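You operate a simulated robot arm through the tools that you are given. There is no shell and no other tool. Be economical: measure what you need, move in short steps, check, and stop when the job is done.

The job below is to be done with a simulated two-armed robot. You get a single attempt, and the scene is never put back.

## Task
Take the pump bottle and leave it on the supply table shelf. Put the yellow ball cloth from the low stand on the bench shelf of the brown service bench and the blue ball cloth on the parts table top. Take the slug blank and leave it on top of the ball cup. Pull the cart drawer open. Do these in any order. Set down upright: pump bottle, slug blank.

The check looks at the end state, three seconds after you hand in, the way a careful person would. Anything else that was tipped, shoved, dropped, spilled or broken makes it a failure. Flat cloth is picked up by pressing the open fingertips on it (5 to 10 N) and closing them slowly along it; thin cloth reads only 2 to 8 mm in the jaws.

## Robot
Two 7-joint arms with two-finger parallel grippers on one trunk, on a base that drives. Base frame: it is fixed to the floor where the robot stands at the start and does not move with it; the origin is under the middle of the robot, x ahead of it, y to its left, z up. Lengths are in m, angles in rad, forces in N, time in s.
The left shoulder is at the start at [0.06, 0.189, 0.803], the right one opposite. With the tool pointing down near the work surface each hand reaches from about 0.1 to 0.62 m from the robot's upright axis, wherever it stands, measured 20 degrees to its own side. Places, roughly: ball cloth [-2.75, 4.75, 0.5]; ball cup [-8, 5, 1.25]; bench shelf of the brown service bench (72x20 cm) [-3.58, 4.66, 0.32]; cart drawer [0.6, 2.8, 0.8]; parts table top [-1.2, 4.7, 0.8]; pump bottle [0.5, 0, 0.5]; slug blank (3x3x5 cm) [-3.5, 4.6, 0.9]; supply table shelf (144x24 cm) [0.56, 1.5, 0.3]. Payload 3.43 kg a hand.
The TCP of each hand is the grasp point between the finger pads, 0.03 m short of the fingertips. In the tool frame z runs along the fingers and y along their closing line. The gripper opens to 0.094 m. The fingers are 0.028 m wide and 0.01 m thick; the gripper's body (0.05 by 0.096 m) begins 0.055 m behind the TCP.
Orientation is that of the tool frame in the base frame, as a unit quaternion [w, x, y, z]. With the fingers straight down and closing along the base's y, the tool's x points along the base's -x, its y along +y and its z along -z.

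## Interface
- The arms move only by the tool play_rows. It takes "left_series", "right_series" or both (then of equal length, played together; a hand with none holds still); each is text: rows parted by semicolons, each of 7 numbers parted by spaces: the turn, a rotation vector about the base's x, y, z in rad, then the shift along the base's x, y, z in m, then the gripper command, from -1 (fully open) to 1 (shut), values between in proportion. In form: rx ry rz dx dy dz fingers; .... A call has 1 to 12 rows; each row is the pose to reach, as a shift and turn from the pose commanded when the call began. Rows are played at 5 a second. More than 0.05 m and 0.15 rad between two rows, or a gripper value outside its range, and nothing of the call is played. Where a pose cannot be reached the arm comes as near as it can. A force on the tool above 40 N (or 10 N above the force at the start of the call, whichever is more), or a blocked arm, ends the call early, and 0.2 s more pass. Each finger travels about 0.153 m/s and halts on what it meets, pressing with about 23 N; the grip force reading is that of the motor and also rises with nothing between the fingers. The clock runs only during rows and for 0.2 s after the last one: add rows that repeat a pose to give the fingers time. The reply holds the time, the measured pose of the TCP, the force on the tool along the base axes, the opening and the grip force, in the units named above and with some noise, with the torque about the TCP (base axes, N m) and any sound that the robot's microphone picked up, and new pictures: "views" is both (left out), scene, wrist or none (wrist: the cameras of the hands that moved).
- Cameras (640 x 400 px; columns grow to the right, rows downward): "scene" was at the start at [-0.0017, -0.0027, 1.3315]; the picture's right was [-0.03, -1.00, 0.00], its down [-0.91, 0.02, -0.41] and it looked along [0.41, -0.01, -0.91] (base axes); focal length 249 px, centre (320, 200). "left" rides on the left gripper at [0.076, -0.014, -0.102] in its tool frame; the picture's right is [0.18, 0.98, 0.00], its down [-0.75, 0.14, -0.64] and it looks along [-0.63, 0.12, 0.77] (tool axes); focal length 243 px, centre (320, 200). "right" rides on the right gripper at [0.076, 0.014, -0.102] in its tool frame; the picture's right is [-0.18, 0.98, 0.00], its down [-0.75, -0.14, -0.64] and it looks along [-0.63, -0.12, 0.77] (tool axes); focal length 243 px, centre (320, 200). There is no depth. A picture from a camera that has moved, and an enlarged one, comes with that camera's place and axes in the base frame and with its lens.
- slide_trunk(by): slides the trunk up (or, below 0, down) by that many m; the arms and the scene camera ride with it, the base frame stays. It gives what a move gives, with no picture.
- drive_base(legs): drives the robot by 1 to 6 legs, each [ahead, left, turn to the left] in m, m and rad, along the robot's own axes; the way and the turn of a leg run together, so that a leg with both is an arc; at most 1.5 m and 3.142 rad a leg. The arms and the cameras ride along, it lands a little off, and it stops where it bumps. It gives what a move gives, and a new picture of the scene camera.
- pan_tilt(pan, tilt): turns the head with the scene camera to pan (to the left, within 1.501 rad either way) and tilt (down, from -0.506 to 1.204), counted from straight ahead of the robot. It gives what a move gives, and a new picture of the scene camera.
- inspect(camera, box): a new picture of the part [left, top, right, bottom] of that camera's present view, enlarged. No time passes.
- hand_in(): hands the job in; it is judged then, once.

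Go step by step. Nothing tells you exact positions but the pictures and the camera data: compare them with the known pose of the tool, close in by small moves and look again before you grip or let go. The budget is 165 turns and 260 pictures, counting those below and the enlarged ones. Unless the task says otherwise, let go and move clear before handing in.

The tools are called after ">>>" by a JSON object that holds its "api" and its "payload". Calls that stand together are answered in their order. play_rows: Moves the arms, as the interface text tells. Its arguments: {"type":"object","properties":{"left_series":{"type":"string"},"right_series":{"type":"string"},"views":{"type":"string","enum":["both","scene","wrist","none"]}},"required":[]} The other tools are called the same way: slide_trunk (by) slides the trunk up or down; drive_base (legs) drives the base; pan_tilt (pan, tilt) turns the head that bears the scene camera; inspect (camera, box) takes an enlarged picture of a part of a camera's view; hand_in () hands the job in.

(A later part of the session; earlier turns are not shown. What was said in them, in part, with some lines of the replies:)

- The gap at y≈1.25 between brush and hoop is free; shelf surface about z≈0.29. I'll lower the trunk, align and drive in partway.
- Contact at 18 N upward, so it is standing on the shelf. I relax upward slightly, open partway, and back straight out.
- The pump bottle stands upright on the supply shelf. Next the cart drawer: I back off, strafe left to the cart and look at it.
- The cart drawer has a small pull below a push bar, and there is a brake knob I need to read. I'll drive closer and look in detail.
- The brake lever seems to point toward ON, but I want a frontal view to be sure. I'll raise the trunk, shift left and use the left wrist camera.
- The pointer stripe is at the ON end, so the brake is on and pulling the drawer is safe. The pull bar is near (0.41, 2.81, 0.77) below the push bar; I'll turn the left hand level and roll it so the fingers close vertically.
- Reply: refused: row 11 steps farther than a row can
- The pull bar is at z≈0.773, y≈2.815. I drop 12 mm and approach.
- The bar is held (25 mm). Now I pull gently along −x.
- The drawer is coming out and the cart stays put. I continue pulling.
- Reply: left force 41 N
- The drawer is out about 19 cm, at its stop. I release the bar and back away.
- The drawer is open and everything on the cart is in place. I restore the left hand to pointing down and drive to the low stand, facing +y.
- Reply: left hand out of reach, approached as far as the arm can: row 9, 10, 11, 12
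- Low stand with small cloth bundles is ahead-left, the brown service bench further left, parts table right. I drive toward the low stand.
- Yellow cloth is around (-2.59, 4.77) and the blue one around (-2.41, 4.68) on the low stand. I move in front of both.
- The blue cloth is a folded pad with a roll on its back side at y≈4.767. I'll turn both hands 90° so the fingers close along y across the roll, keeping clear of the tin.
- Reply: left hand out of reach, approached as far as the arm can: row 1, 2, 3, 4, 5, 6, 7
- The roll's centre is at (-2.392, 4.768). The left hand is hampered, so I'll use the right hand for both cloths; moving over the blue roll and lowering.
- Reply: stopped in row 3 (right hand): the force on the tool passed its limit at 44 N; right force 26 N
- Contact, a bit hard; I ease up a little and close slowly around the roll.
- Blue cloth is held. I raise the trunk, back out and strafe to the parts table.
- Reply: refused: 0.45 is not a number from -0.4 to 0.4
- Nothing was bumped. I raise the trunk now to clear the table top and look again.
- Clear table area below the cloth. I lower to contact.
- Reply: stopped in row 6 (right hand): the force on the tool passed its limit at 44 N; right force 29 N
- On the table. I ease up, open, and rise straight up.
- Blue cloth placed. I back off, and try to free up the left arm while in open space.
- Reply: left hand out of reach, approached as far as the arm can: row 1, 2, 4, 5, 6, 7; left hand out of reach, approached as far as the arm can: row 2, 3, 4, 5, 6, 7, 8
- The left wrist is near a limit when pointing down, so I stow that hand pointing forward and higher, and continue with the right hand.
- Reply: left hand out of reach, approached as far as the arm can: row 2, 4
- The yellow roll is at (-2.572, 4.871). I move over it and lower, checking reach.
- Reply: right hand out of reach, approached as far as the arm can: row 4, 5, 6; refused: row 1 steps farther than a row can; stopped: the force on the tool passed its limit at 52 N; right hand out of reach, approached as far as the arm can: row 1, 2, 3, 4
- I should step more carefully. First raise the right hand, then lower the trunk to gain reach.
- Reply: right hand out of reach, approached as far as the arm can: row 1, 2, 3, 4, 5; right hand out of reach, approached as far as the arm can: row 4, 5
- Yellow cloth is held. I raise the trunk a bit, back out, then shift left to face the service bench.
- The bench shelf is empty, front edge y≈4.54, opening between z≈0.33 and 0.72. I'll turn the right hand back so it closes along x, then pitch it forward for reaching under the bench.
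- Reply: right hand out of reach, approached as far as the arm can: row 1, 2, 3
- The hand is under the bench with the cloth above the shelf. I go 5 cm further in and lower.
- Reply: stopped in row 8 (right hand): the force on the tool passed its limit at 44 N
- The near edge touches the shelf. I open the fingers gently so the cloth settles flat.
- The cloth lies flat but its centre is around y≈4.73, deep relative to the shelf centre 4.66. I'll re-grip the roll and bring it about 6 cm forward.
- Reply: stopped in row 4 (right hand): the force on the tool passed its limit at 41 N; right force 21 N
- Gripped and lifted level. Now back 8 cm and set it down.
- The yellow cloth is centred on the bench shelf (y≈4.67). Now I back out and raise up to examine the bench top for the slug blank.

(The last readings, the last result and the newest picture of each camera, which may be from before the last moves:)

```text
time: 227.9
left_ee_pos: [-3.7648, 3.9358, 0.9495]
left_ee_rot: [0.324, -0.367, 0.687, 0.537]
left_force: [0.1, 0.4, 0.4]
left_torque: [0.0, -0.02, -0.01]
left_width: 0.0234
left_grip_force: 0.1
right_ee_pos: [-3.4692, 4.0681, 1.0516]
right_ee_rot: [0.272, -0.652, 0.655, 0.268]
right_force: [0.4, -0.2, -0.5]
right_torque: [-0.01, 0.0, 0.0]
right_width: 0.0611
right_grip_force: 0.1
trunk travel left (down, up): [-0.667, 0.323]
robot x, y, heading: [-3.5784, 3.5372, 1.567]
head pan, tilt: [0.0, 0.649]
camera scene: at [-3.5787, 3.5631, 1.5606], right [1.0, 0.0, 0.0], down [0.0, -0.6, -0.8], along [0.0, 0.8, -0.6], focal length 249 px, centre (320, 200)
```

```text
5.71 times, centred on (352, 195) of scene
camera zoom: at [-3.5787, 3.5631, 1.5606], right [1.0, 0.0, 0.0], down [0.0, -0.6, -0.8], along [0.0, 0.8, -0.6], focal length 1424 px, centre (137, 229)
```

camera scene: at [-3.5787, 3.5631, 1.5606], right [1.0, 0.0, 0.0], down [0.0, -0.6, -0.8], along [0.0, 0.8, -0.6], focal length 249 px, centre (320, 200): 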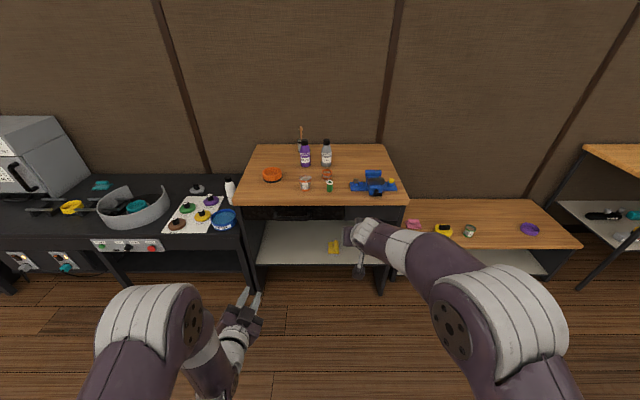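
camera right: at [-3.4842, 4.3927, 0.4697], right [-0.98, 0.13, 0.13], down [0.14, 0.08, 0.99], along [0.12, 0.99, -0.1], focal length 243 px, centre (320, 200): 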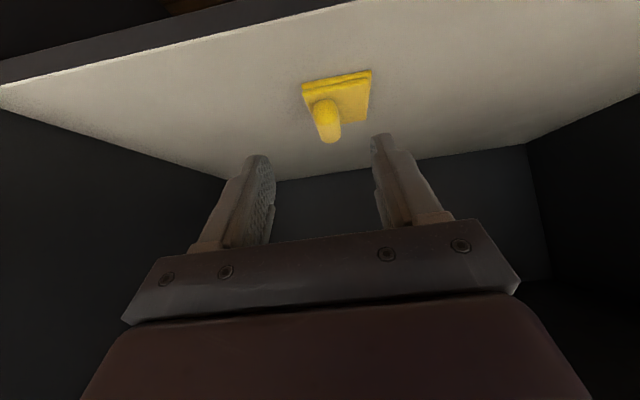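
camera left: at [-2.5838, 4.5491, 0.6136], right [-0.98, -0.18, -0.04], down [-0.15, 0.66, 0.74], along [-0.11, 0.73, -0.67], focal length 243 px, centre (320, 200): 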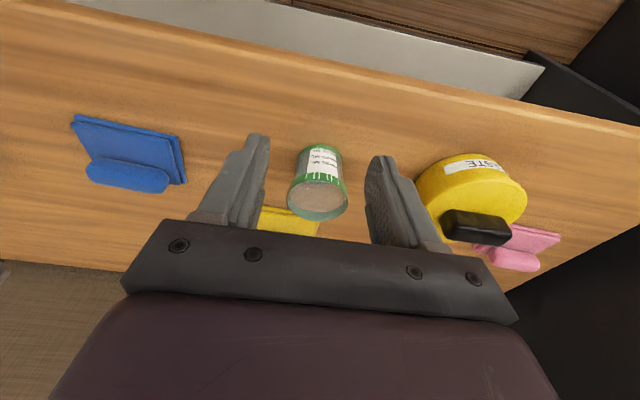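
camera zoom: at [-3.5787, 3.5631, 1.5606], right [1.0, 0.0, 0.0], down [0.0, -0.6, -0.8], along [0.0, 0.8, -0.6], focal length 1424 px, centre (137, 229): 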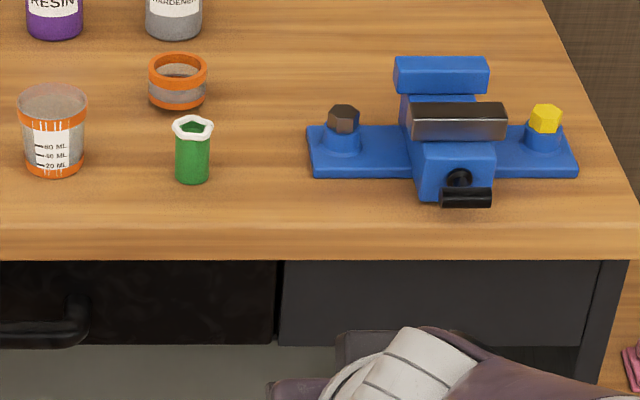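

The green piece (≈3×3×5 cm) at about (-3.533, 4.545) matches the slug blank. I keep the right hand pitched 45°, tuck the left hand up, and approach the slug.

>>> {"api": "play_rows", "payload": {"left_series": "0 0 0 0 -0.02 0.04 0.5;0 0 0 0 -0.04 0.08 0.5;0 0 0 0 -0.05 0.12 0.5;0 0 0 0 -0.05 0.14 0.5;0 0 0 0 -0.05 0.14 0.5", "views": "none"}}

>>> {"api": "drive_base", "payload": {"legs": [[0.3, 0.06, 0.003]]}}

>>> {"api": "play_rows", "payload": {"right_series": "0 0 0 0 0 -0.04 -0.2;0 0 0 0 0 -0.08 -0.2;0 0 0 0 0 -0.08 -0.2", "views": "wrist"}}

```text
time: 229.1
left_ee_pos: [-3.7673, 3.9146, 1.0618]
left_ee_rot: [0.324, -0.367, 0.686, 0.538]
left_force: [0.2, 0.9, 0.0]
left_torque: [0.01, -0.01, -0.01]
left_width: 0.024
left_grip_force: 0.1
left hand out of reach, approached as far as the arm can: row 3, 4, 5
right_ee_pos: [-3.4686, 4.068, 1.0506]
right_ee_rot: [0.272, -0.652, 0.655, 0.268]
right_force: [0.3, 0.3, 0.4]
right_torque: [-0.02, 0.02, 0.02]
right_width: 0.0613
right_grip_force: 0.0
trunk travel left (down, up): [-0.667, 0.323]
robot x, y, heading: [-3.579, 3.5391, 1.563]
head pan, tilt: [0.0, 0.649]
```

```text
time: 231.2
left_ee_pos: [-3.8283, 4.2146, 1.0614]
left_ee_rot: [0.322, -0.369, 0.685, 0.539]
left_force: [0.2, 0.4, -0.7]
left_torque: [0.03, 0.0, 0.01]
left_width: 0.0234
left_grip_force: 0.0
right_ee_pos: [-3.531, 4.3693, 1.0518]
right_ee_rot: [-0.271, 0.654, -0.653, -0.269]
right_force: [-0.8, -0.3, 0.2]
right_torque: [0.0, -0.02, 0.04]
right_width: 0.061
right_grip_force: 0.1
trunk travel left (down, up): [-0.667, 0.323]
robot x, y, heading: [-3.6374, 3.8404, 1.573]
head pan, tilt: [0.0, 0.649]
camera scene: at [-3.6389, 3.8643, 1.5605], right [1.0, 0.0, 0.0], down [0.0, -0.6, -0.8], along [0.0, 0.8, -0.6], focal length 249 px, centre (320, 200)
```

scene: 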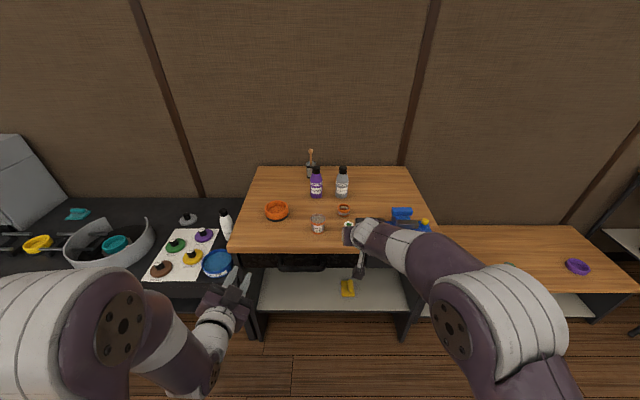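

```text
time: 232.0
left_ee_pos: [-3.8286, 4.2149, 1.0614]
left_ee_rot: [0.323, -0.369, 0.685, 0.539]
left_force: [0.2, 0.9, -0.6]
left_torque: [0.02, 0.03, -0.01]
left_width: 0.0233
left_grip_force: 0.0
right_ee_pos: [-3.5319, 4.3671, 0.9711]
right_ee_rot: [-0.271, 0.654, -0.654, -0.269]
right_force: [0.6, 0.7, 0.3]
right_torque: [-0.01, 0.01, 0.03]
right_width: 0.0564
right_grip_force: 0.1
trunk travel left (down, up): [-0.667, 0.323]
robot x, y, heading: [-3.638, 3.8371, 1.576]
head pan, tilt: [0.0, 0.649]
camera right: at [-3.5462, 4.24, 0.9897], right [-0.98, 0.13, 0.13], down [0.14, 0.08, 0.99], along [0.12, 0.99, -0.1], focal length 243 px, centre (320, 200)
```

right: 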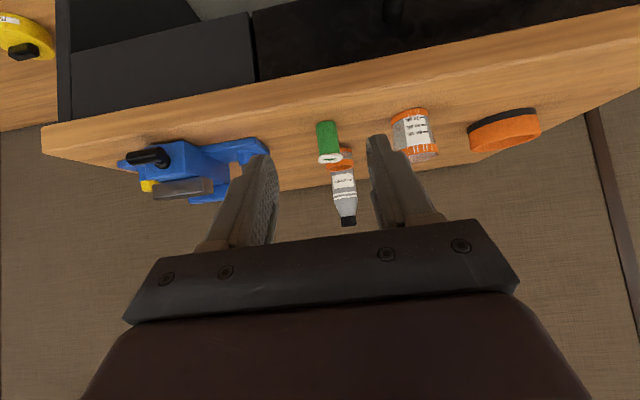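

>>> {"api": "drive_base", "payload": {"legs": [[0.12, 0, 0]]}}

>>> {"api": "play_rows", "payload": {"right_series": "0 0 0 0.002 0.02 -0.04 -0.2;0 0 0 0.002 0.04 -0.078 -0.2;0 0 0 0.002 0.04 -0.078 -0.2", "views": "wrist"}}

```text
time: 233.2
left_ee_pos: [-3.8284, 4.3345, 1.0607]
left_ee_rot: [0.324, -0.369, 0.685, 0.538]
left_force: [0.6, -0.1, 0.0]
left_torque: [0.04, 0.02, 0.0]
left_width: 0.0237
left_grip_force: 0.1
right_ee_pos: [-3.532, 4.4898, 0.971]
right_ee_rot: [-0.271, 0.654, -0.653, -0.269]
right_force: [1.2, -0.2, -0.5]
right_torque: [0.0, -0.01, 0.02]
right_width: 0.0562
right_grip_force: 0.0
trunk travel left (down, up): [-0.667, 0.323]
robot x, y, heading: [-3.6339, 3.9623, 1.569]
head pan, tilt: [0.0, 0.649]
camera scene: at [-3.6391, 3.9843, 1.5606], right [1.0, 0.0, 0.0], down [0.0, -0.6, -0.8], along [0.0, 0.8, -0.6], focal length 249 px, centre (320, 200)
```

scene: 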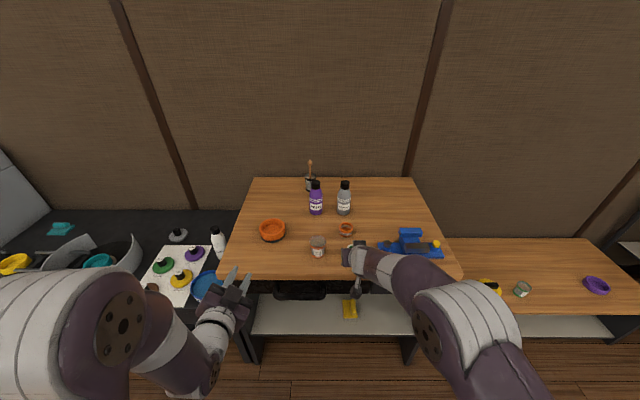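

```text
time: 234.0
left_ee_pos: [-3.8309, 4.3342, 1.0605]
left_ee_rot: [0.323, -0.369, 0.685, 0.539]
left_force: [0.2, 0.2, 0.8]
left_torque: [0.01, 0.0, 0.05]
left_width: 0.0236
left_grip_force: 0.1
right_ee_pos: [-3.5309, 4.5274, 0.8946]
right_ee_rot: [-0.271, 0.654, -0.653, -0.27]
right_force: [-0.7, -0.4, 0.2]
right_torque: [0.03, 0.0, 0.01]
right_width: 0.0562
right_grip_force: 0.1
trunk travel left (down, up): [-0.667, 0.323]
robot x, y, heading: [-3.6359, 3.958, 1.575]
head pan, tilt: [0.0, 0.649]
camera right: at [-3.5453, 4.4006, 0.9129], right [-0.98, 0.13, 0.13], down [0.14, 0.08, 0.99], along [0.12, 0.99, -0.1], focal length 243 px, centre (320, 200)
```

right: 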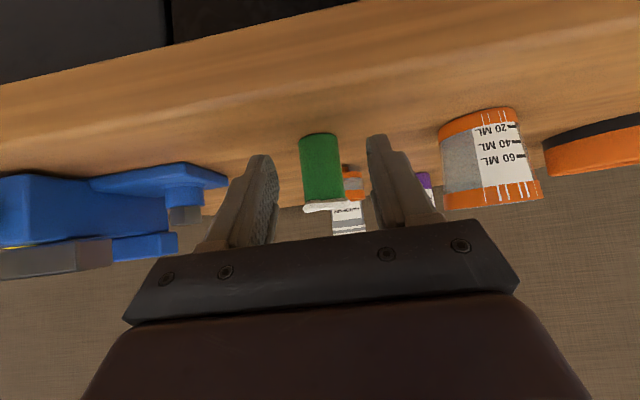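

>>> {"api": "play_rows", "payload": {"right_series": "0 0 0 0.002 0.02 -0.004 -0.2;0 0 0 0.003 0.04 -0.006 -0.2;0 0 0 0.003 0.053 -0.006 -0.2;0 0 0 0.003 0.053 -0.006 -0.2", "views": "wrist"}}

```text
time: 235.0
left_ee_pos: [-3.8296, 4.3353, 1.0622]
left_ee_rot: [0.323, -0.368, 0.686, 0.539]
left_force: [0.5, -0.3, -0.7]
left_torque: [0.01, 0.0, 0.01]
left_width: 0.0234
left_grip_force: 0.1
right_ee_pos: [-3.525, 4.5821, 0.8874]
right_ee_rot: [-0.271, 0.654, -0.653, -0.269]
right_force: [-0.7, 0.6, 0.3]
right_torque: [0.01, 0.0, 0.0]
right_width: 0.0564
right_grip_force: 0.1
trunk travel left (down, up): [-0.667, 0.323]
robot x, y, heading: [-3.6368, 3.9558, 1.575]
head pan, tilt: [0.0, 0.649]
camera right: at [-3.5415, 4.4539, 0.9059], right [-0.98, 0.13, 0.13], down [0.14, 0.08, 0.99], along [0.12, 0.99, -0.1], focal length 243 px, centre (320, 200)
```

right: 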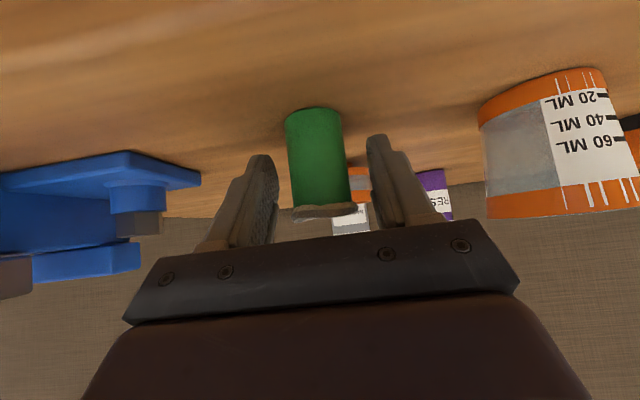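

>>> {"api": "play_rows", "payload": {"right_series": "0 0 0 0 0.003 0 0;0 0 0 0 0.003 0 0.2;0 0 0 0 0.003 0 0.4;0 0 0 0 0.003 0 0.6;0 0 0 0 0.003 0 0.8;0 0 0 0 0.003 0 0.8", "views": "wrist"}}

```text
time: 236.4
left_ee_pos: [-3.8286, 4.3352, 1.0602]
left_ee_rot: [0.322, -0.369, 0.685, 0.539]
left_force: [0.5, -0.5, -0.2]
left_torque: [0.03, 0.01, 0.0]
left_width: 0.0235
left_grip_force: 0.1
right_ee_pos: [-3.5266, 4.5849, 0.8869]
right_ee_rot: [0.271, -0.653, 0.654, 0.269]
right_force: [0.4, 0.4, 1.3]
right_torque: [-0.02, -0.01, -0.01]
right_width: 0.0328
right_grip_force: 22.8
trunk travel left (down, up): [-0.667, 0.323]
robot x, y, heading: [-3.6367, 3.9568, 1.57]
head pan, tilt: [0.0, 0.649]
camera right: at [-3.5418, 4.457, 0.906], right [-0.98, 0.13, 0.13], down [0.14, 0.08, 0.99], along [0.12, 0.99, -0.1], focal length 243 px, centre (320, 200)
```

right: 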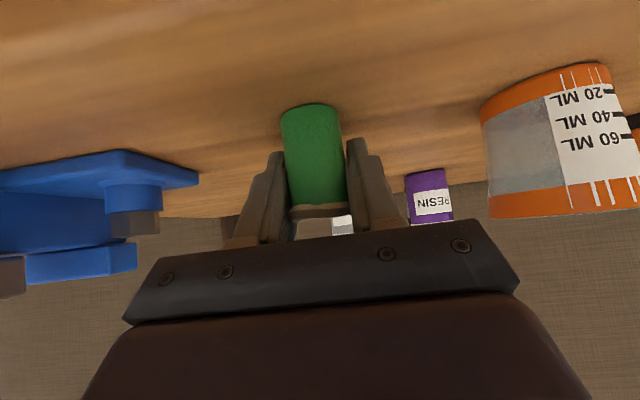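

Slug gripped. I lift, back away, and look to the left for the way to the ball cup near x=-8.

>>> {"api": "play_rows", "payload": {"right_series": "0 0 0 0 0 0.02 0.9;0 0 0 0 0 0.06 0.9;0 0 0 0 0 0.1 0.9;0 0 0 0 0 0.1 0.9", "views": "none"}}

>>> {"api": "drive_base", "payload": {"legs": [[-0.8, 0, 0]]}}

>>> {"api": "pan_tilt", "payload": {"pan": 1.2, "tilt": 0.35}}

```text
time: 237.4
left_ee_pos: [-3.8295, 4.3342, 1.0615]
left_ee_rot: [0.322, -0.369, 0.685, 0.539]
left_force: [0.1, 0.0, -0.8]
left_torque: [-0.01, -0.03, 0.05]
left_width: 0.0239
left_grip_force: 0.0
right_ee_pos: [-3.527, 4.5845, 0.9868]
right_ee_rot: [-0.271, 0.654, -0.653, -0.269]
right_force: [-0.2, -0.2, -0.5]
right_torque: [0.01, -0.02, -0.01]
right_width: 0.0327
right_grip_force: 22.7
trunk travel left (down, up): [-0.667, 0.323]
robot x, y, heading: [-3.638, 3.9587, 1.576]
head pan, tilt: [0.0, 0.649]
```

```text
time: 241.7
left_ee_pos: [-3.8278, 3.5388, 1.0608]
left_ee_rot: [0.321, -0.37, 0.684, 0.54]
left_force: [-0.6, 0.0, -0.3]
left_torque: [0.03, -0.02, 0.02]
left_width: 0.0236
left_grip_force: 0.1
right_ee_pos: [-3.5263, 3.7911, 0.9873]
right_ee_rot: [-0.271, 0.655, -0.652, -0.27]
right_force: [1.0, -0.2, -0.3]
right_torque: [-0.04, 0.02, 0.0]
right_width: 0.0327
right_grip_force: 23.5
trunk travel left (down, up): [-0.667, 0.323]
robot x, y, heading: [-3.6368, 3.1659, 1.576]
head pan, tilt: [0.0, 0.649]
camera scene: at [-3.6354, 3.1894, 1.5605], right [1.0, 0.01, 0.0], down [0.0, -0.6, -0.8], along [-0.01, 0.8, -0.6], focal length 249 px, centre (320, 200)
```

scene: 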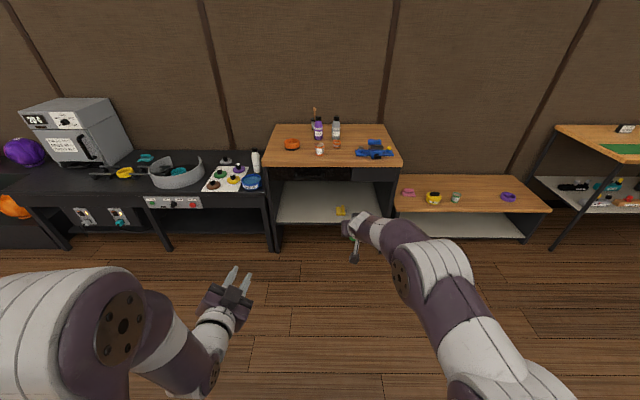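

```text
time: 243.1
left_ee_pos: [-3.828, 3.5396, 1.0625]
left_ee_rot: [0.321, -0.371, 0.684, 0.54]
left_force: [0.1, 0.3, 0.3]
left_torque: [-0.03, 0.04, -0.01]
left_width: 0.0237
left_grip_force: 0.0
right_ee_pos: [-3.5259, 3.7915, 0.9861]
right_ee_rot: [-0.27, 0.655, -0.652, -0.27]
right_force: [-0.4, -0.5, 0.4]
right_torque: [-0.01, -0.01, 0.0]
right_width: 0.0327
right_grip_force: 23.2
trunk travel left (down, up): [-0.667, 0.323]
robot x, y, heading: [-3.6327, 3.1627, 1.578]
head pan, tilt: [1.201, 0.351]
camera scene: at [-3.7218, 3.1361, 1.5876], right [0.36, 0.93, 0.0], down [0.32, -0.12, -0.94], along [-0.88, 0.33, -0.34], focal length 249 px, centre (320, 200)
```

scene: 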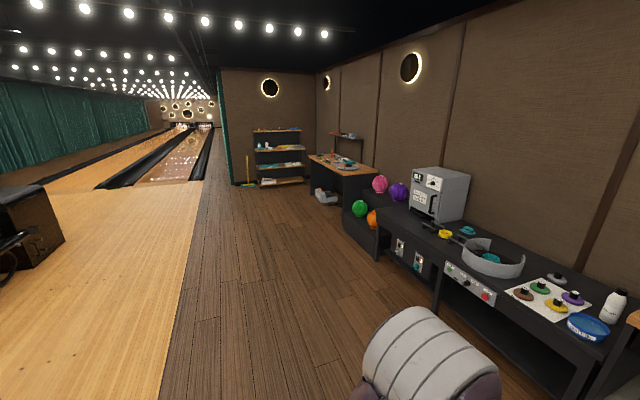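

>>> {"api": "inspect", "payload": {"camera": "scene", "box": [240, 110, 400, 210]}}

```text
4.00 times, centred on (320, 160) of scene
camera zoom: at [-3.7218, 3.1361, 1.5876], right [0.36, 0.93, 0.0], down [0.32, -0.12, -0.94], along [-0.88, 0.33, -0.34], focal length 997 px, centre (320, 360)
```

zoom: 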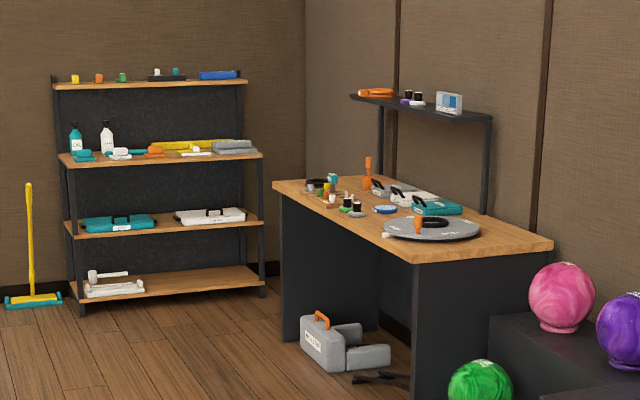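

The target seems to be on the wall shelf above the desk at x≈-8..-7. The floor along y≈3.2 is clear; I drive left and face that wall.

>>> {"api": "drive_base", "payload": {"legs": [[0, 1.4, 0], [0, 1.4, 0], [0, 1.3, 0]]}}

>>> {"api": "pan_tilt", "payload": {"pan": 0, "tilt": 0.3}}

```text
time: 262.8
left_ee_pos: [-7.9257, 3.5086, 1.0617]
left_ee_rot: [0.323, -0.37, 0.685, 0.539]
left_force: [-0.1, 0.1, -0.1]
left_torque: [-0.02, 0.02, -0.02]
left_width: 0.0237
left_grip_force: 0.1
right_ee_pos: [-7.6219, 3.7579, 0.9862]
right_ee_rot: [-0.271, 0.654, -0.653, -0.27]
right_force: [0.1, 0.6, -0.9]
right_torque: [0.01, 0.01, 0.02]
right_width: 0.0326
right_grip_force: 23.0
trunk travel left (down, up): [-0.667, 0.323]
robot x, y, heading: [-7.7348, 3.1315, 1.576]
head pan, tilt: [1.201, 0.351]
camera scene: at [-7.8206, 3.104, 1.5876], right [0.36, 0.93, 0.0], down [0.32, -0.12, -0.94], along [-0.88, 0.34, -0.34], focal length 249 px, centre (320, 200)
```

scene: 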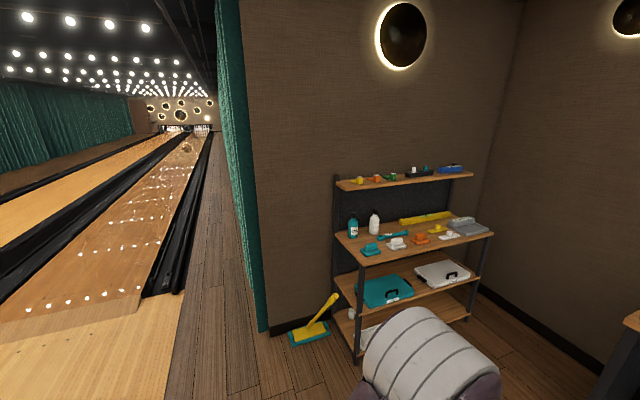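

```text
time: 264.2
left_ee_pos: [-7.9241, 3.5081, 1.0607]
left_ee_rot: [0.322, -0.369, 0.686, 0.539]
left_force: [-0.9, 0.1, -0.1]
left_torque: [-0.02, 0.01, 0.01]
left_width: 0.0234
left_grip_force: 0.1
right_ee_pos: [-7.6236, 3.7582, 0.9873]
right_ee_rot: [-0.27, 0.654, -0.653, -0.269]
right_force: [0.7, 0.0, -0.2]
right_torque: [0.01, 0.0, 0.05]
right_width: 0.0328
right_grip_force: 23.1
trunk travel left (down, up): [-0.667, 0.323]
robot x, y, heading: [-7.732, 3.1306, 1.579]
head pan, tilt: [0.0, 0.3]
camera scene: at [-7.7339, 3.1641, 1.5923], right [1.0, 0.01, 0.0], down [0.0, -0.3, -0.96], along [0.0, 0.96, -0.3], focal length 249 px, centre (320, 200)
```

scene: 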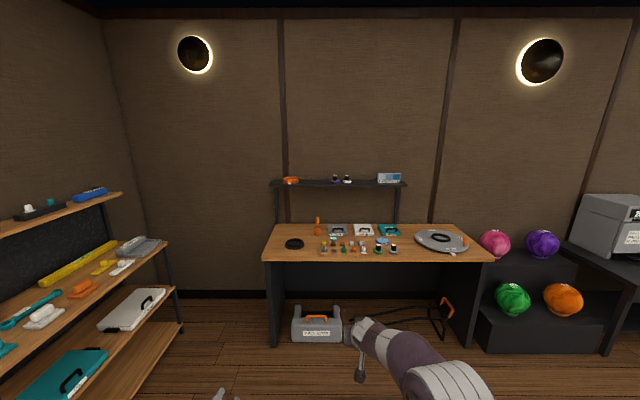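

>>> {"api": "inspect", "payload": {"camera": "scene", "box": [260, 160, 420, 260]}}

>>> {"api": "inspect", "payload": {"camera": "scene", "box": [265, 165, 345, 215]}}

>>> {"api": "inspect", "payload": {"camera": "scene", "box": [0, 170, 130, 250]}}

```text
4.00 times, centred on (340, 210) of scene
camera zoom: at [-7.7339, 3.1641, 1.5923], right [1.0, 0.01, 0.0], down [0.0, -0.3, -0.96], along [0.0, 0.96, -0.3], focal length 997 px, centre (240, 160)
```

zoom: 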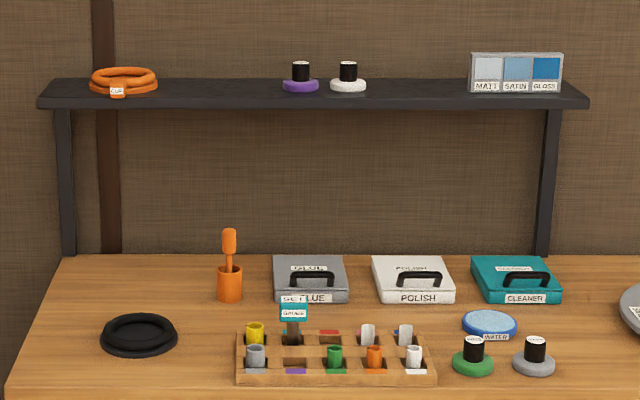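

```text
8.00 times, centred on (305, 190) of scene
camera zoom: at [-7.7339, 3.1641, 1.5923], right [1.0, 0.01, 0.0], down [0.0, -0.3, -0.96], along [0.0, 0.96, -0.3], focal length 1994 px, centre (440, 280)
```

zoom: 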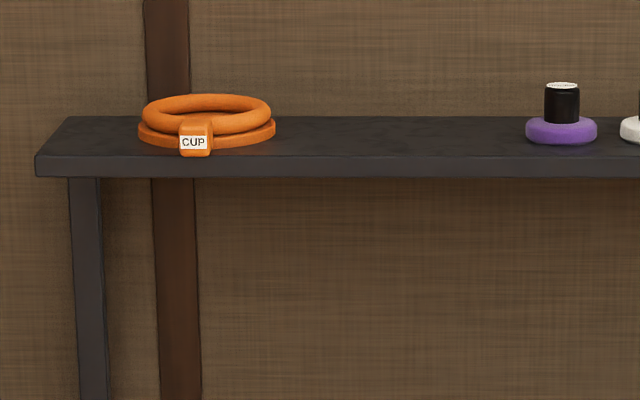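

```text
4.92 times, centred on (65, 210) of scene
camera zoom: at [-7.7339, 3.1641, 1.5923], right [1.0, 0.01, 0.0], down [0.0, -0.3, -0.96], along [0.0, 0.96, -0.3], focal length 1227 px, centre (1575, 151)
```

zoom: 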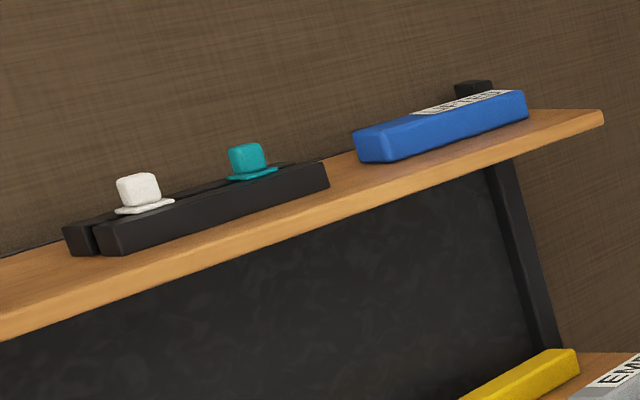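

The orange ring labelled "CUP" on the left end of the wall shelf is the ball cup, near (-7.95, 4.94, 1.2). I raise the trunk and drive closer to look down into it.

>>> {"api": "slide_trunk", "payload": {"by": 0.32}}

>>> {"api": "drive_base", "payload": {"legs": [[0.6, 0.32, -0.008]]}}

>>> {"api": "pan_tilt", "payload": {"pan": 0, "tilt": 0.55}}

>>> {"api": "inspect", "payload": {"camera": "scene", "box": [290, 120, 450, 220]}}

>>> {"api": "inspect", "payload": {"camera": "right", "box": [120, 60, 520, 310]}}

```text
time: 267.3
left_ee_pos: [-7.925, 3.5073, 1.3815]
left_ee_rot: [0.322, -0.369, 0.685, 0.539]
left_force: [-0.3, 0.1, -0.3]
left_torque: [-0.01, 0.01, 0.01]
left_width: 0.0236
left_grip_force: 0.1
right_ee_pos: [-7.6229, 3.7576, 1.3075]
right_ee_rot: [-0.271, 0.654, -0.653, -0.27]
right_force: [0.2, 0.6, -0.4]
right_torque: [0.0, 0.01, -0.02]
right_width: 0.0329
right_grip_force: 22.9
trunk travel left (down, up): [-0.987, 0.003]
robot x, y, heading: [-7.7311, 3.1334, 1.582]
head pan, tilt: [0.0, 0.3]
```

```text
time: 271.1
left_ee_pos: [-8.2384, 4.1059, 1.3818]
left_ee_rot: [0.324, -0.366, 0.686, 0.538]
left_force: [-0.8, -0.1, -0.8]
left_torque: [-0.01, 0.01, 0.0]
left_width: 0.0233
left_grip_force: 0.0
right_ee_pos: [-7.9339, 4.3542, 1.3077]
right_ee_rot: [0.273, -0.651, 0.656, 0.268]
right_force: [0.3, -0.5, -0.1]
right_torque: [0.01, 0.01, -0.04]
right_width: 0.0327
right_grip_force: 23.0
trunk travel left (down, up): [-0.987, 0.003]
robot x, y, heading: [-8.0519, 3.7326, 1.566]
head pan, tilt: [0.0, 0.3]
camera scene: at [-8.051, 3.761, 1.9124], right [1.0, 0.0, 0.0], down [0.0, -0.29, -0.96], along [0.0, 0.96, -0.29], focal length 249 px, centre (320, 200)
```

scene: 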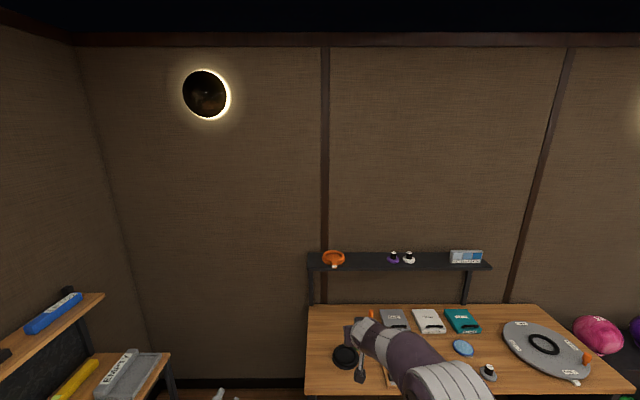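

```text
time: 271.9
left_ee_pos: [-8.2402, 4.1084, 1.3812]
left_ee_rot: [0.325, -0.367, 0.686, 0.538]
left_force: [0.0, -0.1, -0.4]
left_torque: [-0.01, 0.01, -0.03]
left_width: 0.0234
left_grip_force: 0.0
right_ee_pos: [-7.935, 4.3562, 1.307]
right_ee_rot: [0.271, -0.652, 0.656, 0.268]
right_force: [0.4, 0.3, 0.1]
right_torque: [0.01, -0.03, 0.01]
right_width: 0.0327
right_grip_force: 23.3
trunk travel left (down, up): [-0.987, 0.003]
robot x, y, heading: [-8.0525, 3.7313, 1.562]
head pan, tilt: [0.0, 0.55]
camera scene: at [-8.0522, 3.7596, 1.8894], right [1.0, 0.0, 0.0], down [0.0, -0.52, -0.85], along [0.0, 0.85, -0.52], focal length 249 px, centre (320, 200)
```

scene: 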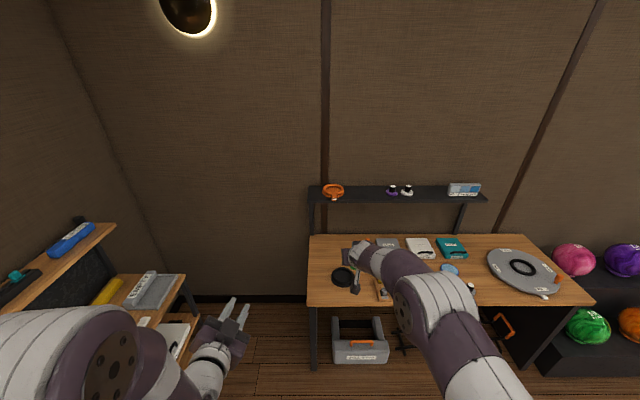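

```text
4.00 times, centred on (370, 170) of scene
camera zoom: at [-8.0522, 3.7596, 1.8894], right [1.0, 0.0, 0.0], down [0.0, -0.52, -0.85], along [0.0, 0.85, -0.52], focal length 997 px, centre (120, 320)
```

zoom: 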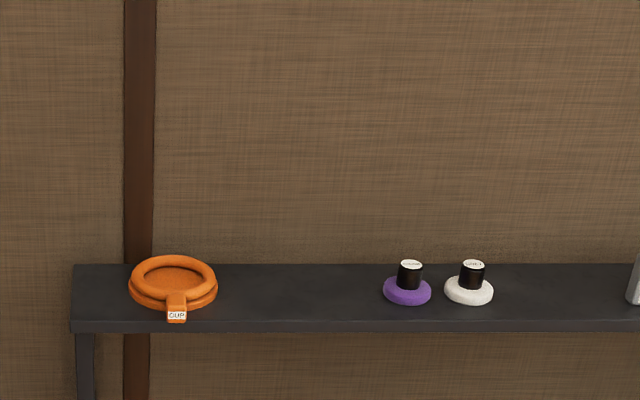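

```text
1.60 times, centred on (320, 185) of right
camera zoom: at [-7.9514, 4.2281, 1.326], right [-0.98, 0.14, 0.13], down [0.14, 0.08, 0.99], along [0.13, 0.99, -0.1], focal length 388 px, centre (320, 224)
```

zoom: 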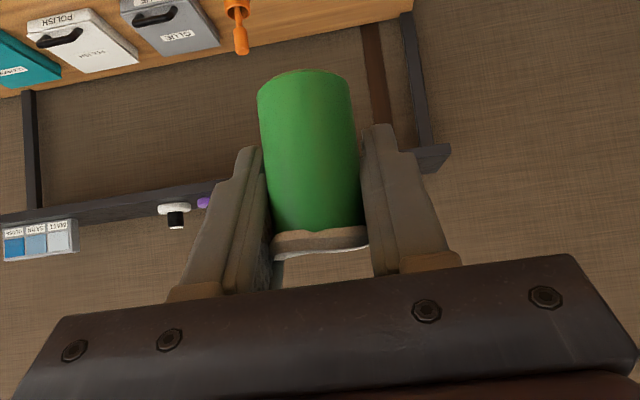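

The cup is a dish with a solid floor inside its ring, at about (-7.965, 5.05), rim z≈1.18. I move closer in two steps.

>>> {"api": "drive_base", "payload": {"legs": [[0.38, 0.07, 0.005]]}}

>>> {"api": "inspect", "payload": {"camera": "scene", "box": [290, 180, 450, 280]}}

>>> {"api": "inspect", "payload": {"camera": "right", "box": [0, 0, 640, 400]}}

```text
time: 274.3
left_ee_pos: [-8.3097, 4.4895, 1.3822]
left_ee_rot: [0.325, -0.367, 0.685, 0.539]
left_force: [0.6, 0.2, -0.2]
left_torque: [-0.02, 0.03, 0.02]
left_width: 0.0234
left_grip_force: 0.0
right_ee_pos: [-8.0046, 4.738, 1.3092]
right_ee_rot: [0.272, -0.652, 0.655, 0.269]
right_force: [1.2, 0.7, 0.0]
right_torque: [0.02, 0.03, -0.03]
right_width: 0.0327
right_grip_force: 23.3
trunk travel left (down, up): [-0.987, 0.003]
robot x, y, heading: [-8.1217, 4.1156, 1.568]
head pan, tilt: [0.0, 0.55]
camera scene: at [-8.1199, 4.1396, 1.8894], right [1.0, 0.0, 0.0], down [0.0, -0.52, -0.85], along [0.0, 0.85, -0.52], focal length 249 px, centre (320, 200)
```

scene: 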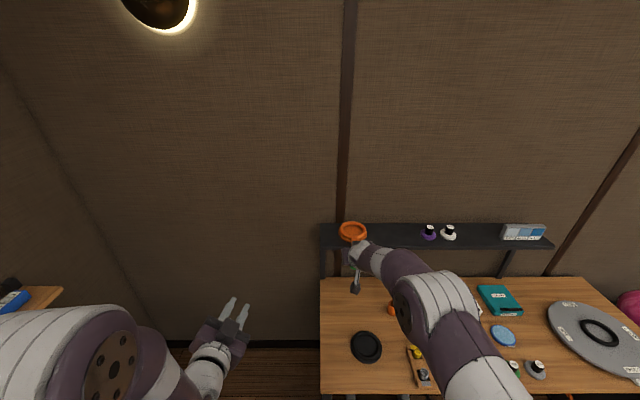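

```text
4.00 times, centred on (370, 230) of scene
camera zoom: at [-8.1199, 4.1396, 1.8894], right [1.0, 0.0, 0.0], down [0.0, -0.52, -0.85], along [0.0, 0.85, -0.52], focal length 997 px, centre (120, 80)
```

zoom: 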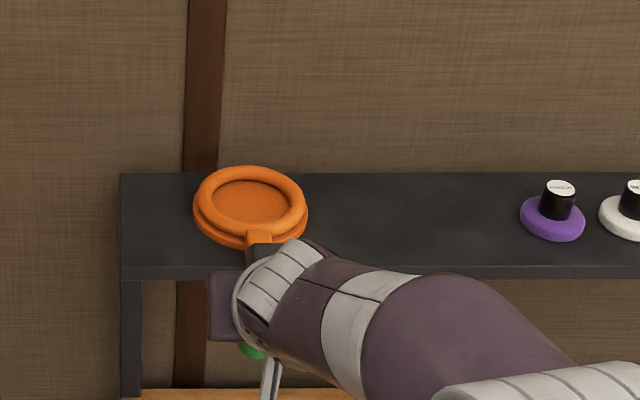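

```text
1.00 times, centred on (320, 200) of right (not enlarged: the box is as wide or as high as the picture)
camera zoom: at [-8.0201, 4.6093, 1.3269], right [-0.98, 0.14, 0.13], down [0.14, 0.08, 0.99], along [0.12, 0.99, -0.1], focal length 243 px, centre (320, 200)
```

zoom: 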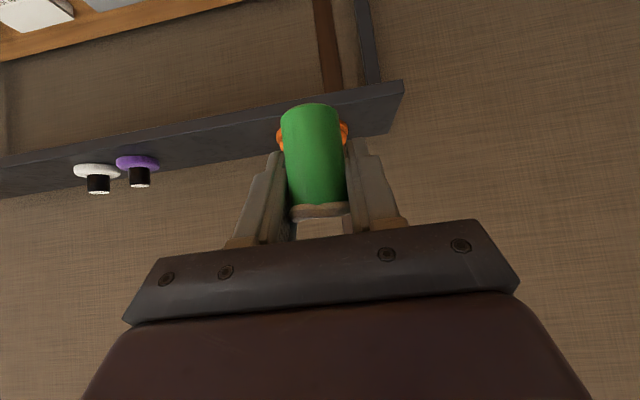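

Three views agree: cup floor centre at (-7.971, 5.035, ~1.165). I drive the last 15 cm, then reach over it with the slug kept upright.

>>> {"api": "drive_base", "payload": {"legs": [[0.15, 0, 0]]}}

>>> {"api": "play_rows", "payload": {"right_series": "0 0 0 0.015 0.03 0 0.9;0 0 0 0.03 0.06 0 0.9;0 0 0 0.033 0.09 -0.01 0.9;0 0 0 0.033 0.115 -0.02 0.9;0 0 0 0.033 0.13 -0.03 0.9;0 0 0 0.033 0.13 -0.04 0.9;0 0 0 0.033 0.13 -0.04 0.9", "views": "both"}}

```text
time: 275.7
left_ee_pos: [-8.309, 4.638, 1.3816]
left_ee_rot: [0.325, -0.367, 0.686, 0.538]
left_force: [0.7, -0.9, 0.0]
left_torque: [0.01, -0.01, 0.01]
left_width: 0.0235
left_grip_force: 0.0
right_ee_pos: [-8.0038, 4.8845, 1.3072]
right_ee_rot: [0.272, -0.651, 0.655, 0.27]
right_force: [0.5, -0.5, -0.8]
right_torque: [-0.04, 0.05, 0.0]
right_width: 0.0327
right_grip_force: 23.2
trunk travel left (down, up): [-0.987, 0.003]
robot x, y, heading: [-8.118, 4.26, 1.565]
head pan, tilt: [0.0, 0.55]
camera scene: at [-8.1199, 4.287, 1.8894], right [1.0, 0.0, 0.0], down [0.0, -0.52, -0.85], along [0.0, 0.85, -0.52], focal length 249 px, centre (320, 200)
```

scene: 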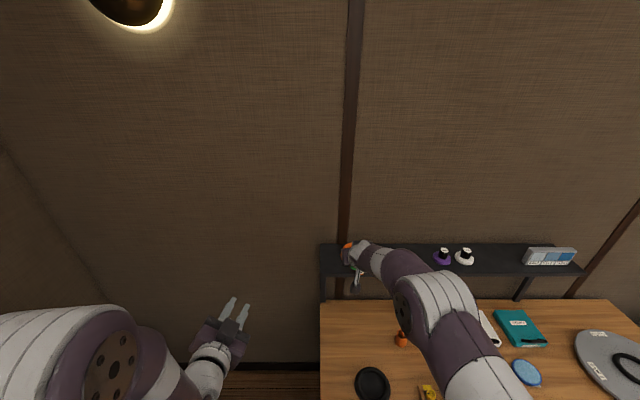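

```text
time: 277.3
left_ee_pos: [-8.3076, 4.6398, 1.3799]
left_ee_rot: [0.325, -0.368, 0.685, 0.538]
left_force: [-0.6, 0.2, 0.0]
left_torque: [0.01, 0.02, 0.0]
left_width: 0.0234
left_grip_force: 0.1
right_ee_pos: [-7.9715, 5.0184, 1.2664]
right_ee_rot: [0.271, -0.652, 0.655, 0.269]
right_force: [-0.4, -0.2, -0.1]
right_torque: [0.01, 0.01, -0.01]
right_width: 0.0329
right_grip_force: 22.8
trunk travel left (down, up): [-0.987, 0.003]
robot x, y, heading: [-8.1167, 4.262, 1.567]
head pan, tilt: [0.0, 0.55]
camera scene: at [-8.1201, 4.2911, 1.8893], right [1.0, 0.0, 0.0], down [0.0, -0.52, -0.85], along [0.0, 0.85, -0.52], focal length 249 px, centre (320, 200)
camera right: at [-7.9873, 4.8898, 1.2862], right [-0.98, 0.14, 0.13], down [0.14, 0.08, 0.99], along [0.12, 0.99, -0.1], focal length 243 px, centre (320, 200)
```

scene: 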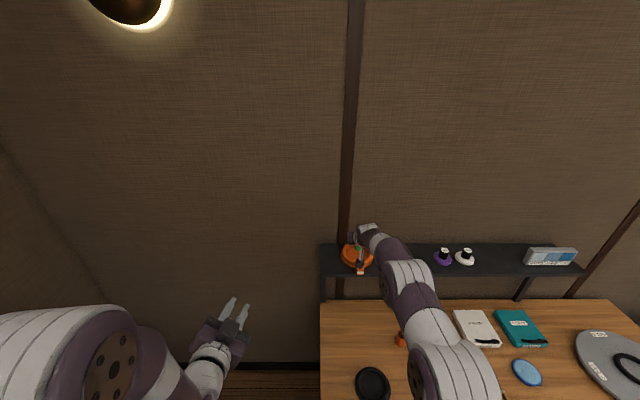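
right: 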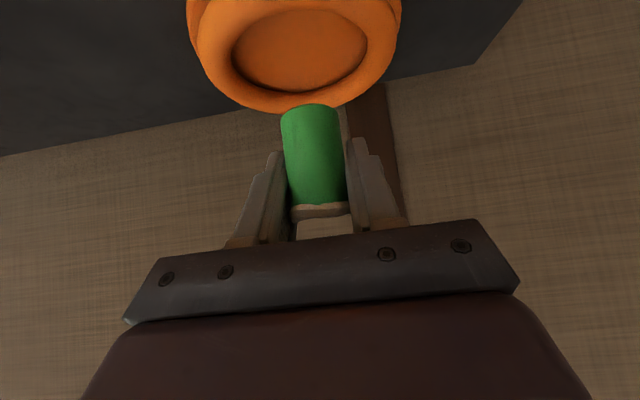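

The slug is right above the front part of the dish; I advance 1.6 cm and lower slowly.

>>> {"api": "play_rows", "payload": {"right_series": "0 0 0 0 0.016 -0.01 0.9;0 0 0 0 0.016 -0.03 0.9;0 0 0 0 0.016 -0.04 0.9;0 0 0 0 0.016 -0.045 0.9;0 0 0 0 0.016 -0.045 0.9", "views": "both"}}

```text
time: 278.5
left_ee_pos: [-8.3084, 4.6403, 1.3817]
left_ee_rot: [0.324, -0.368, 0.686, 0.538]
left_force: [1.1, 0.4, 0.0]
left_torque: [0.02, 0.0, 0.0]
left_width: 0.0236
left_grip_force: 0.0
right_ee_pos: [-7.9729, 5.0342, 1.2224]
right_ee_rot: [0.272, -0.652, 0.655, 0.268]
right_force: [0.3, 0.8, 0.2]
right_torque: [0.01, 0.02, -0.04]
right_width: 0.0328
right_grip_force: 22.5
trunk travel left (down, up): [-0.987, 0.003]
robot x, y, heading: [-8.1203, 4.2599, 1.564]
head pan, tilt: [0.0, 0.55]
camera scene: at [-8.1199, 4.2913, 1.8893], right [1.0, 0.0, 0.0], down [0.0, -0.52, -0.85], along [0.0, 0.85, -0.52], focal length 249 px, centre (320, 200)
camera right: at [-7.9871, 4.9063, 1.2414], right [-0.98, 0.14, 0.13], down [0.14, 0.08, 0.99], along [0.12, 0.99, -0.1], focal length 243 px, centre (320, 200)
```

scene: 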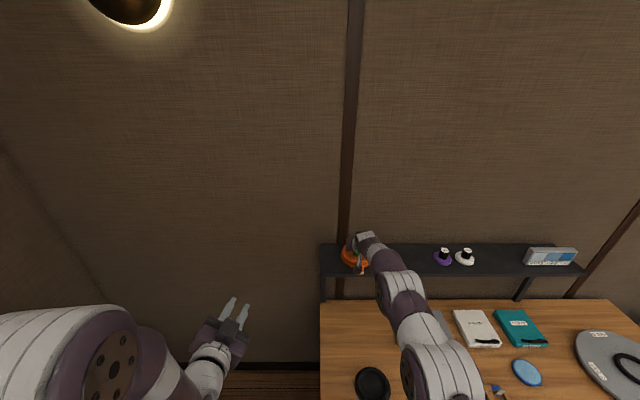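
right: 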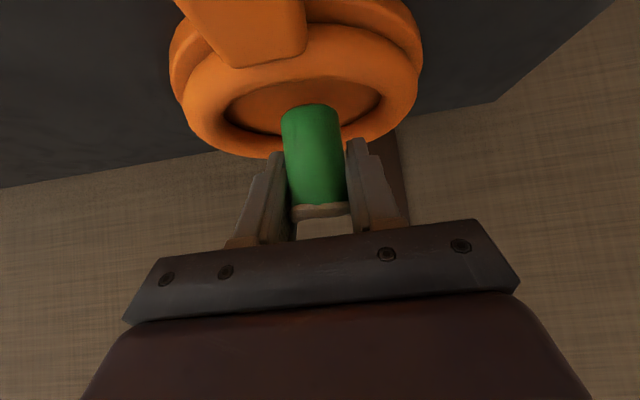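

>>> {"api": "play_rows", "payload": {"right_series": "0 0 0 0.002 0.004 -0.004 0.9;0 0 0 0.002 0.004 -0.008 0.9;0 0 0 0.002 0.004 -0.012 0.9;0 0 0 0.002 0.004 -0.015 0.9", "views": "none"}}

```text
time: 279.5
left_ee_pos: [-8.3081, 4.6406, 1.3815]
left_ee_rot: [0.324, -0.368, 0.686, 0.538]
left_force: [-0.2, -0.8, -0.3]
left_torque: [-0.01, 0.02, 0.0]
left_width: 0.0234
left_grip_force: 0.1
right_ee_pos: [-7.9695, 5.037, 1.2059]
right_ee_rot: [0.271, -0.652, 0.655, 0.268]
right_force: [0.3, 0.6, -1.3]
right_torque: [-0.03, 0.02, -0.01]
right_width: 0.0328
right_grip_force: 23.1
trunk travel left (down, up): [-0.987, 0.003]
robot x, y, heading: [-8.1204, 4.2654, 1.566]
head pan, tilt: [0.0, 0.55]
```

>>> {"api": "play_rows", "payload": {"right_series": "0 0 0 0 0 -0.003 0.9;0 0 0 0 0 -0.006 0.9;0 0 0 0 0 -0.009 0.9", "views": "wrist"}}

```text
time: 280.3
left_ee_pos: [-8.3076, 4.6365, 1.3825]
left_ee_rot: [0.325, -0.367, 0.686, 0.538]
left_force: [0.1, 0.9, -0.5]
left_torque: [-0.02, 0.01, 0.01]
left_width: 0.0236
left_grip_force: 0.1
right_ee_pos: [-7.9692, 5.0357, 1.2021]
right_ee_rot: [0.274, -0.651, 0.654, 0.271]
right_force: [2.8, -0.7, 17.0]
right_torque: [-0.08, 0.0, 0.05]
right_width: 0.0322
right_grip_force: 23.7
trunk travel left (down, up): [-0.987, 0.003]
robot x, y, heading: [-8.1182, 4.2596, 1.568]
head pan, tilt: [0.0, 0.55]
camera right: at [-7.985, 4.9081, 1.2204], right [-0.98, 0.13, 0.13], down [0.14, 0.07, 0.99], along [0.12, 0.99, -0.09], focal length 243 px, centre (320, 200)
```

right: 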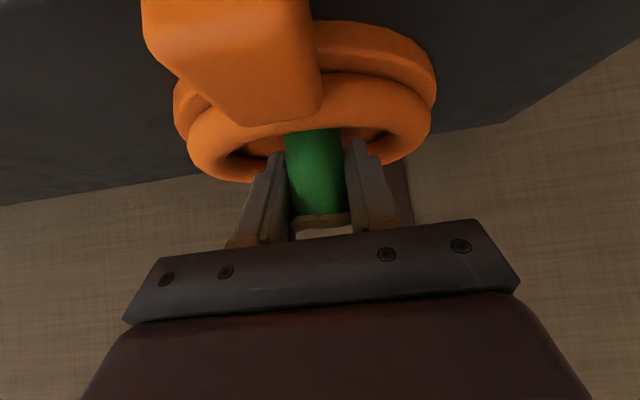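

Contact inside the dish. I ease the pressure, open just slightly, and retract along the finger direction.

>>> {"api": "play_rows", "payload": {"right_series": "0 0 0 0 0 0.003 0.9;0 0 0 0 0 0.004 0.5;0 0 0 0 0 0.004 0.2;0 0 0 0 0 0.004 0.1;0 0 0 0 0 0.004 0.06;0 0 0 0 0 0.004 0.06", "views": "wrist"}}

```text
time: 281.7
left_ee_pos: [-8.3075, 4.6397, 1.381]
left_ee_rot: [0.325, -0.367, 0.686, 0.538]
left_force: [0.3, 0.1, 0.2]
left_torque: [-0.01, 0.0, 0.01]
left_width: 0.0232
left_grip_force: 0.0
right_ee_pos: [-7.9704, 5.038, 1.2015]
right_ee_rot: [0.271, -0.653, 0.655, 0.268]
right_force: [0.2, -0.7, -0.6]
right_torque: [0.0, -0.01, 0.03]
right_width: 0.0442
right_grip_force: 0.1
trunk travel left (down, up): [-0.987, 0.003]
robot x, y, heading: [-8.1202, 4.2604, 1.571]
head pan, tilt: [0.0, 0.55]
camera right: at [-7.9856, 4.9099, 1.2205], right [-0.98, 0.13, 0.13], down [0.14, 0.08, 0.99], along [0.12, 0.99, -0.1], focal length 243 px, centre (320, 200)
```

right: 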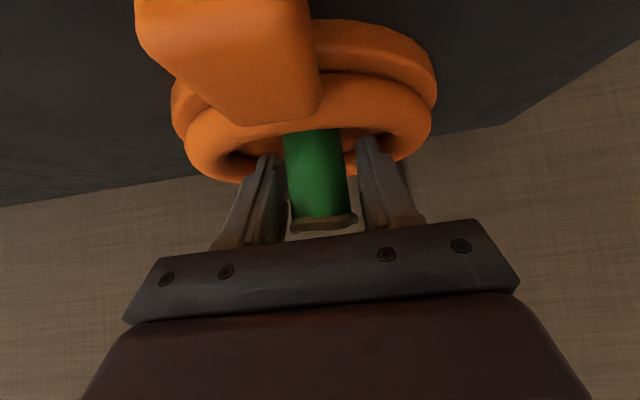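

>>> {"api": "play_rows", "payload": {"right_series": "0 0 0 0 -0.01 0.01 0.06;0 0 0 0 -0.025 0.025 0.06;0 0 0 0 -0.045 0.045 0.06;0 0 0 0 -0.07 0.07 0.06;0 0 0 0 -0.1 0.085 0.06;0 0 0 0 -0.14 0.09 0.06", "views": "both"}}

>>> {"api": "drive_base", "payload": {"legs": [[-0.4, 0, 0]]}}

>>> {"api": "inspect", "payload": {"camera": "scene", "box": [300, 140, 460, 240]}}

```text
time: 283.1
left_ee_pos: [-8.308, 4.6373, 1.3826]
left_ee_rot: [0.325, -0.367, 0.685, 0.538]
left_force: [-0.4, -0.6, 0.8]
left_torque: [0.0, -0.01, -0.02]
left_width: 0.0233
left_grip_force: 0.1
right_ee_pos: [-7.969, 4.8968, 1.2926]
right_ee_rot: [0.271, -0.653, 0.654, 0.27]
right_force: [0.5, -0.7, 0.0]
right_torque: [0.02, 0.0, 0.01]
right_width: 0.0441
right_grip_force: 0.0
trunk travel left (down, up): [-0.987, 0.003]
robot x, y, heading: [-8.12, 4.2636, 1.567]
head pan, tilt: [0.0, 0.55]
camera scene: at [-8.1199, 4.2873, 1.8894], right [1.0, 0.0, 0.0], down [0.0, -0.52, -0.85], along [0.0, 0.85, -0.52], focal length 249 px, centre (320, 200)
camera right: at [-7.9846, 4.7684, 1.3109], right [-0.98, 0.13, 0.13], down [0.14, 0.08, 0.99], along [0.12, 0.99, -0.1], focal length 243 px, centre (320, 200)
```

scene: 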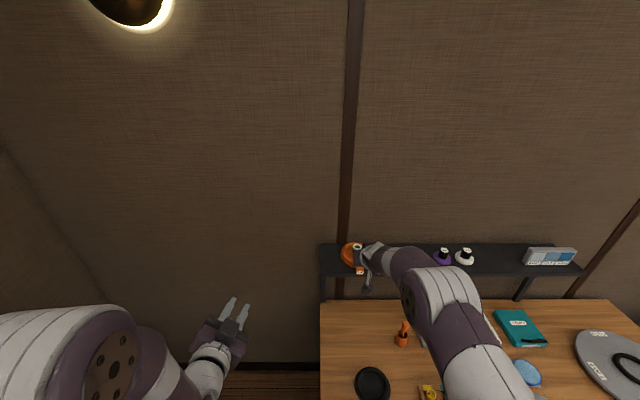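
right: 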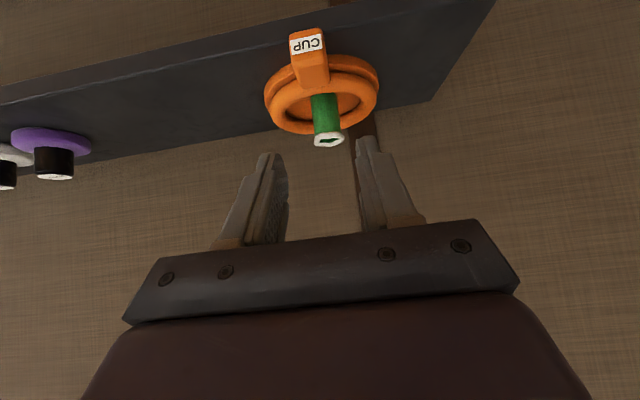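

```text
time: 285.6
left_ee_pos: [-8.3102, 4.2439, 1.3811]
left_ee_rot: [0.324, -0.367, 0.687, 0.538]
left_force: [-0.1, 0.4, -0.1]
left_torque: [0.02, -0.03, 0.02]
left_width: 0.0237
left_grip_force: 0.1
right_ee_pos: [-7.9706, 4.5045, 1.2904]
right_ee_rot: [0.271, -0.653, 0.655, 0.268]
right_force: [-0.2, 0.4, -0.2]
right_torque: [0.01, 0.01, 0.01]
right_width: 0.0438
right_grip_force: 0.0
trunk travel left (down, up): [-0.987, 0.003]
robot x, y, heading: [-8.1194, 3.8638, 1.57]
head pan, tilt: [0.0, 0.55]
camera scene: at [-8.1207, 3.8959, 1.8893], right [1.0, 0.0, 0.0], down [0.0, -0.52, -0.85], along [0.0, 0.85, -0.52], focal length 249 px, centre (320, 200)
```

scene: 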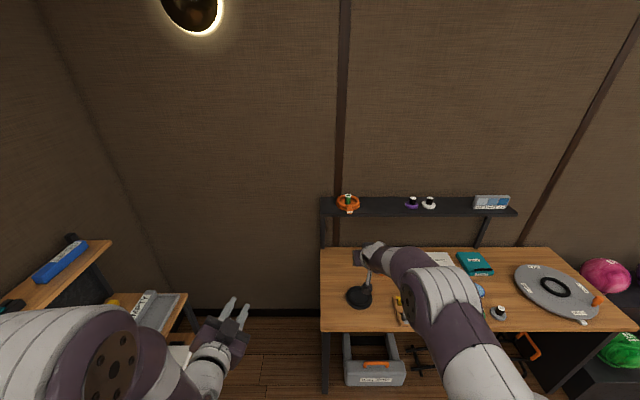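

```text
4.00 times, centred on (380, 190) of scene
camera zoom: at [-8.1207, 3.8959, 1.8893], right [1.0, 0.0, 0.0], down [0.0, -0.52, -0.85], along [0.0, 0.85, -0.52], focal length 997 px, centre (80, 240)
```

zoom: 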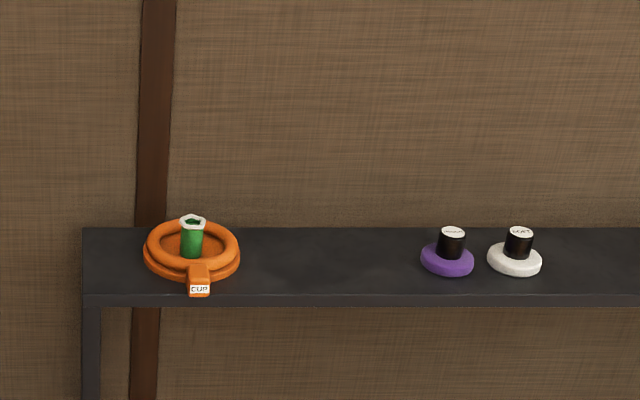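

The slug blank stands upright in the ball cup. The other four items are done too: pump bottle on the supply shelf, yellow cloth on the bench shelf, blue cloth on the parts table, drawer open. Both hands are clear, so I'm handing in.

>>> {"api": "hand_in", "payload": {}}

```text
The job is handed in.
```

All five parts of the job are done, and it's handed in; I don't have the check's result.

- **Pump bottle:** it stands upright on the supply table shelf. I took the green CLEAN bottle as the pump bottle because it was the only one with a pump head on a stem.
- **Yellow ball cloth:** it lies flat on the bench shelf of the brown service bench. I picked it up again once to move it closer to the shelf's centre.
- **Blue ball cloth:** it is on the parts table top.
- **Slug blank:** it stands upright inside the ball cup's ring, on the cup's floor. I took the green piece about 3x3x5 cm on the service bench as the slug blank.
- **Cart drawer:** it is pulled open about 19 cm, and the cart's brake was on.

I saw nothing else tipped or moved.
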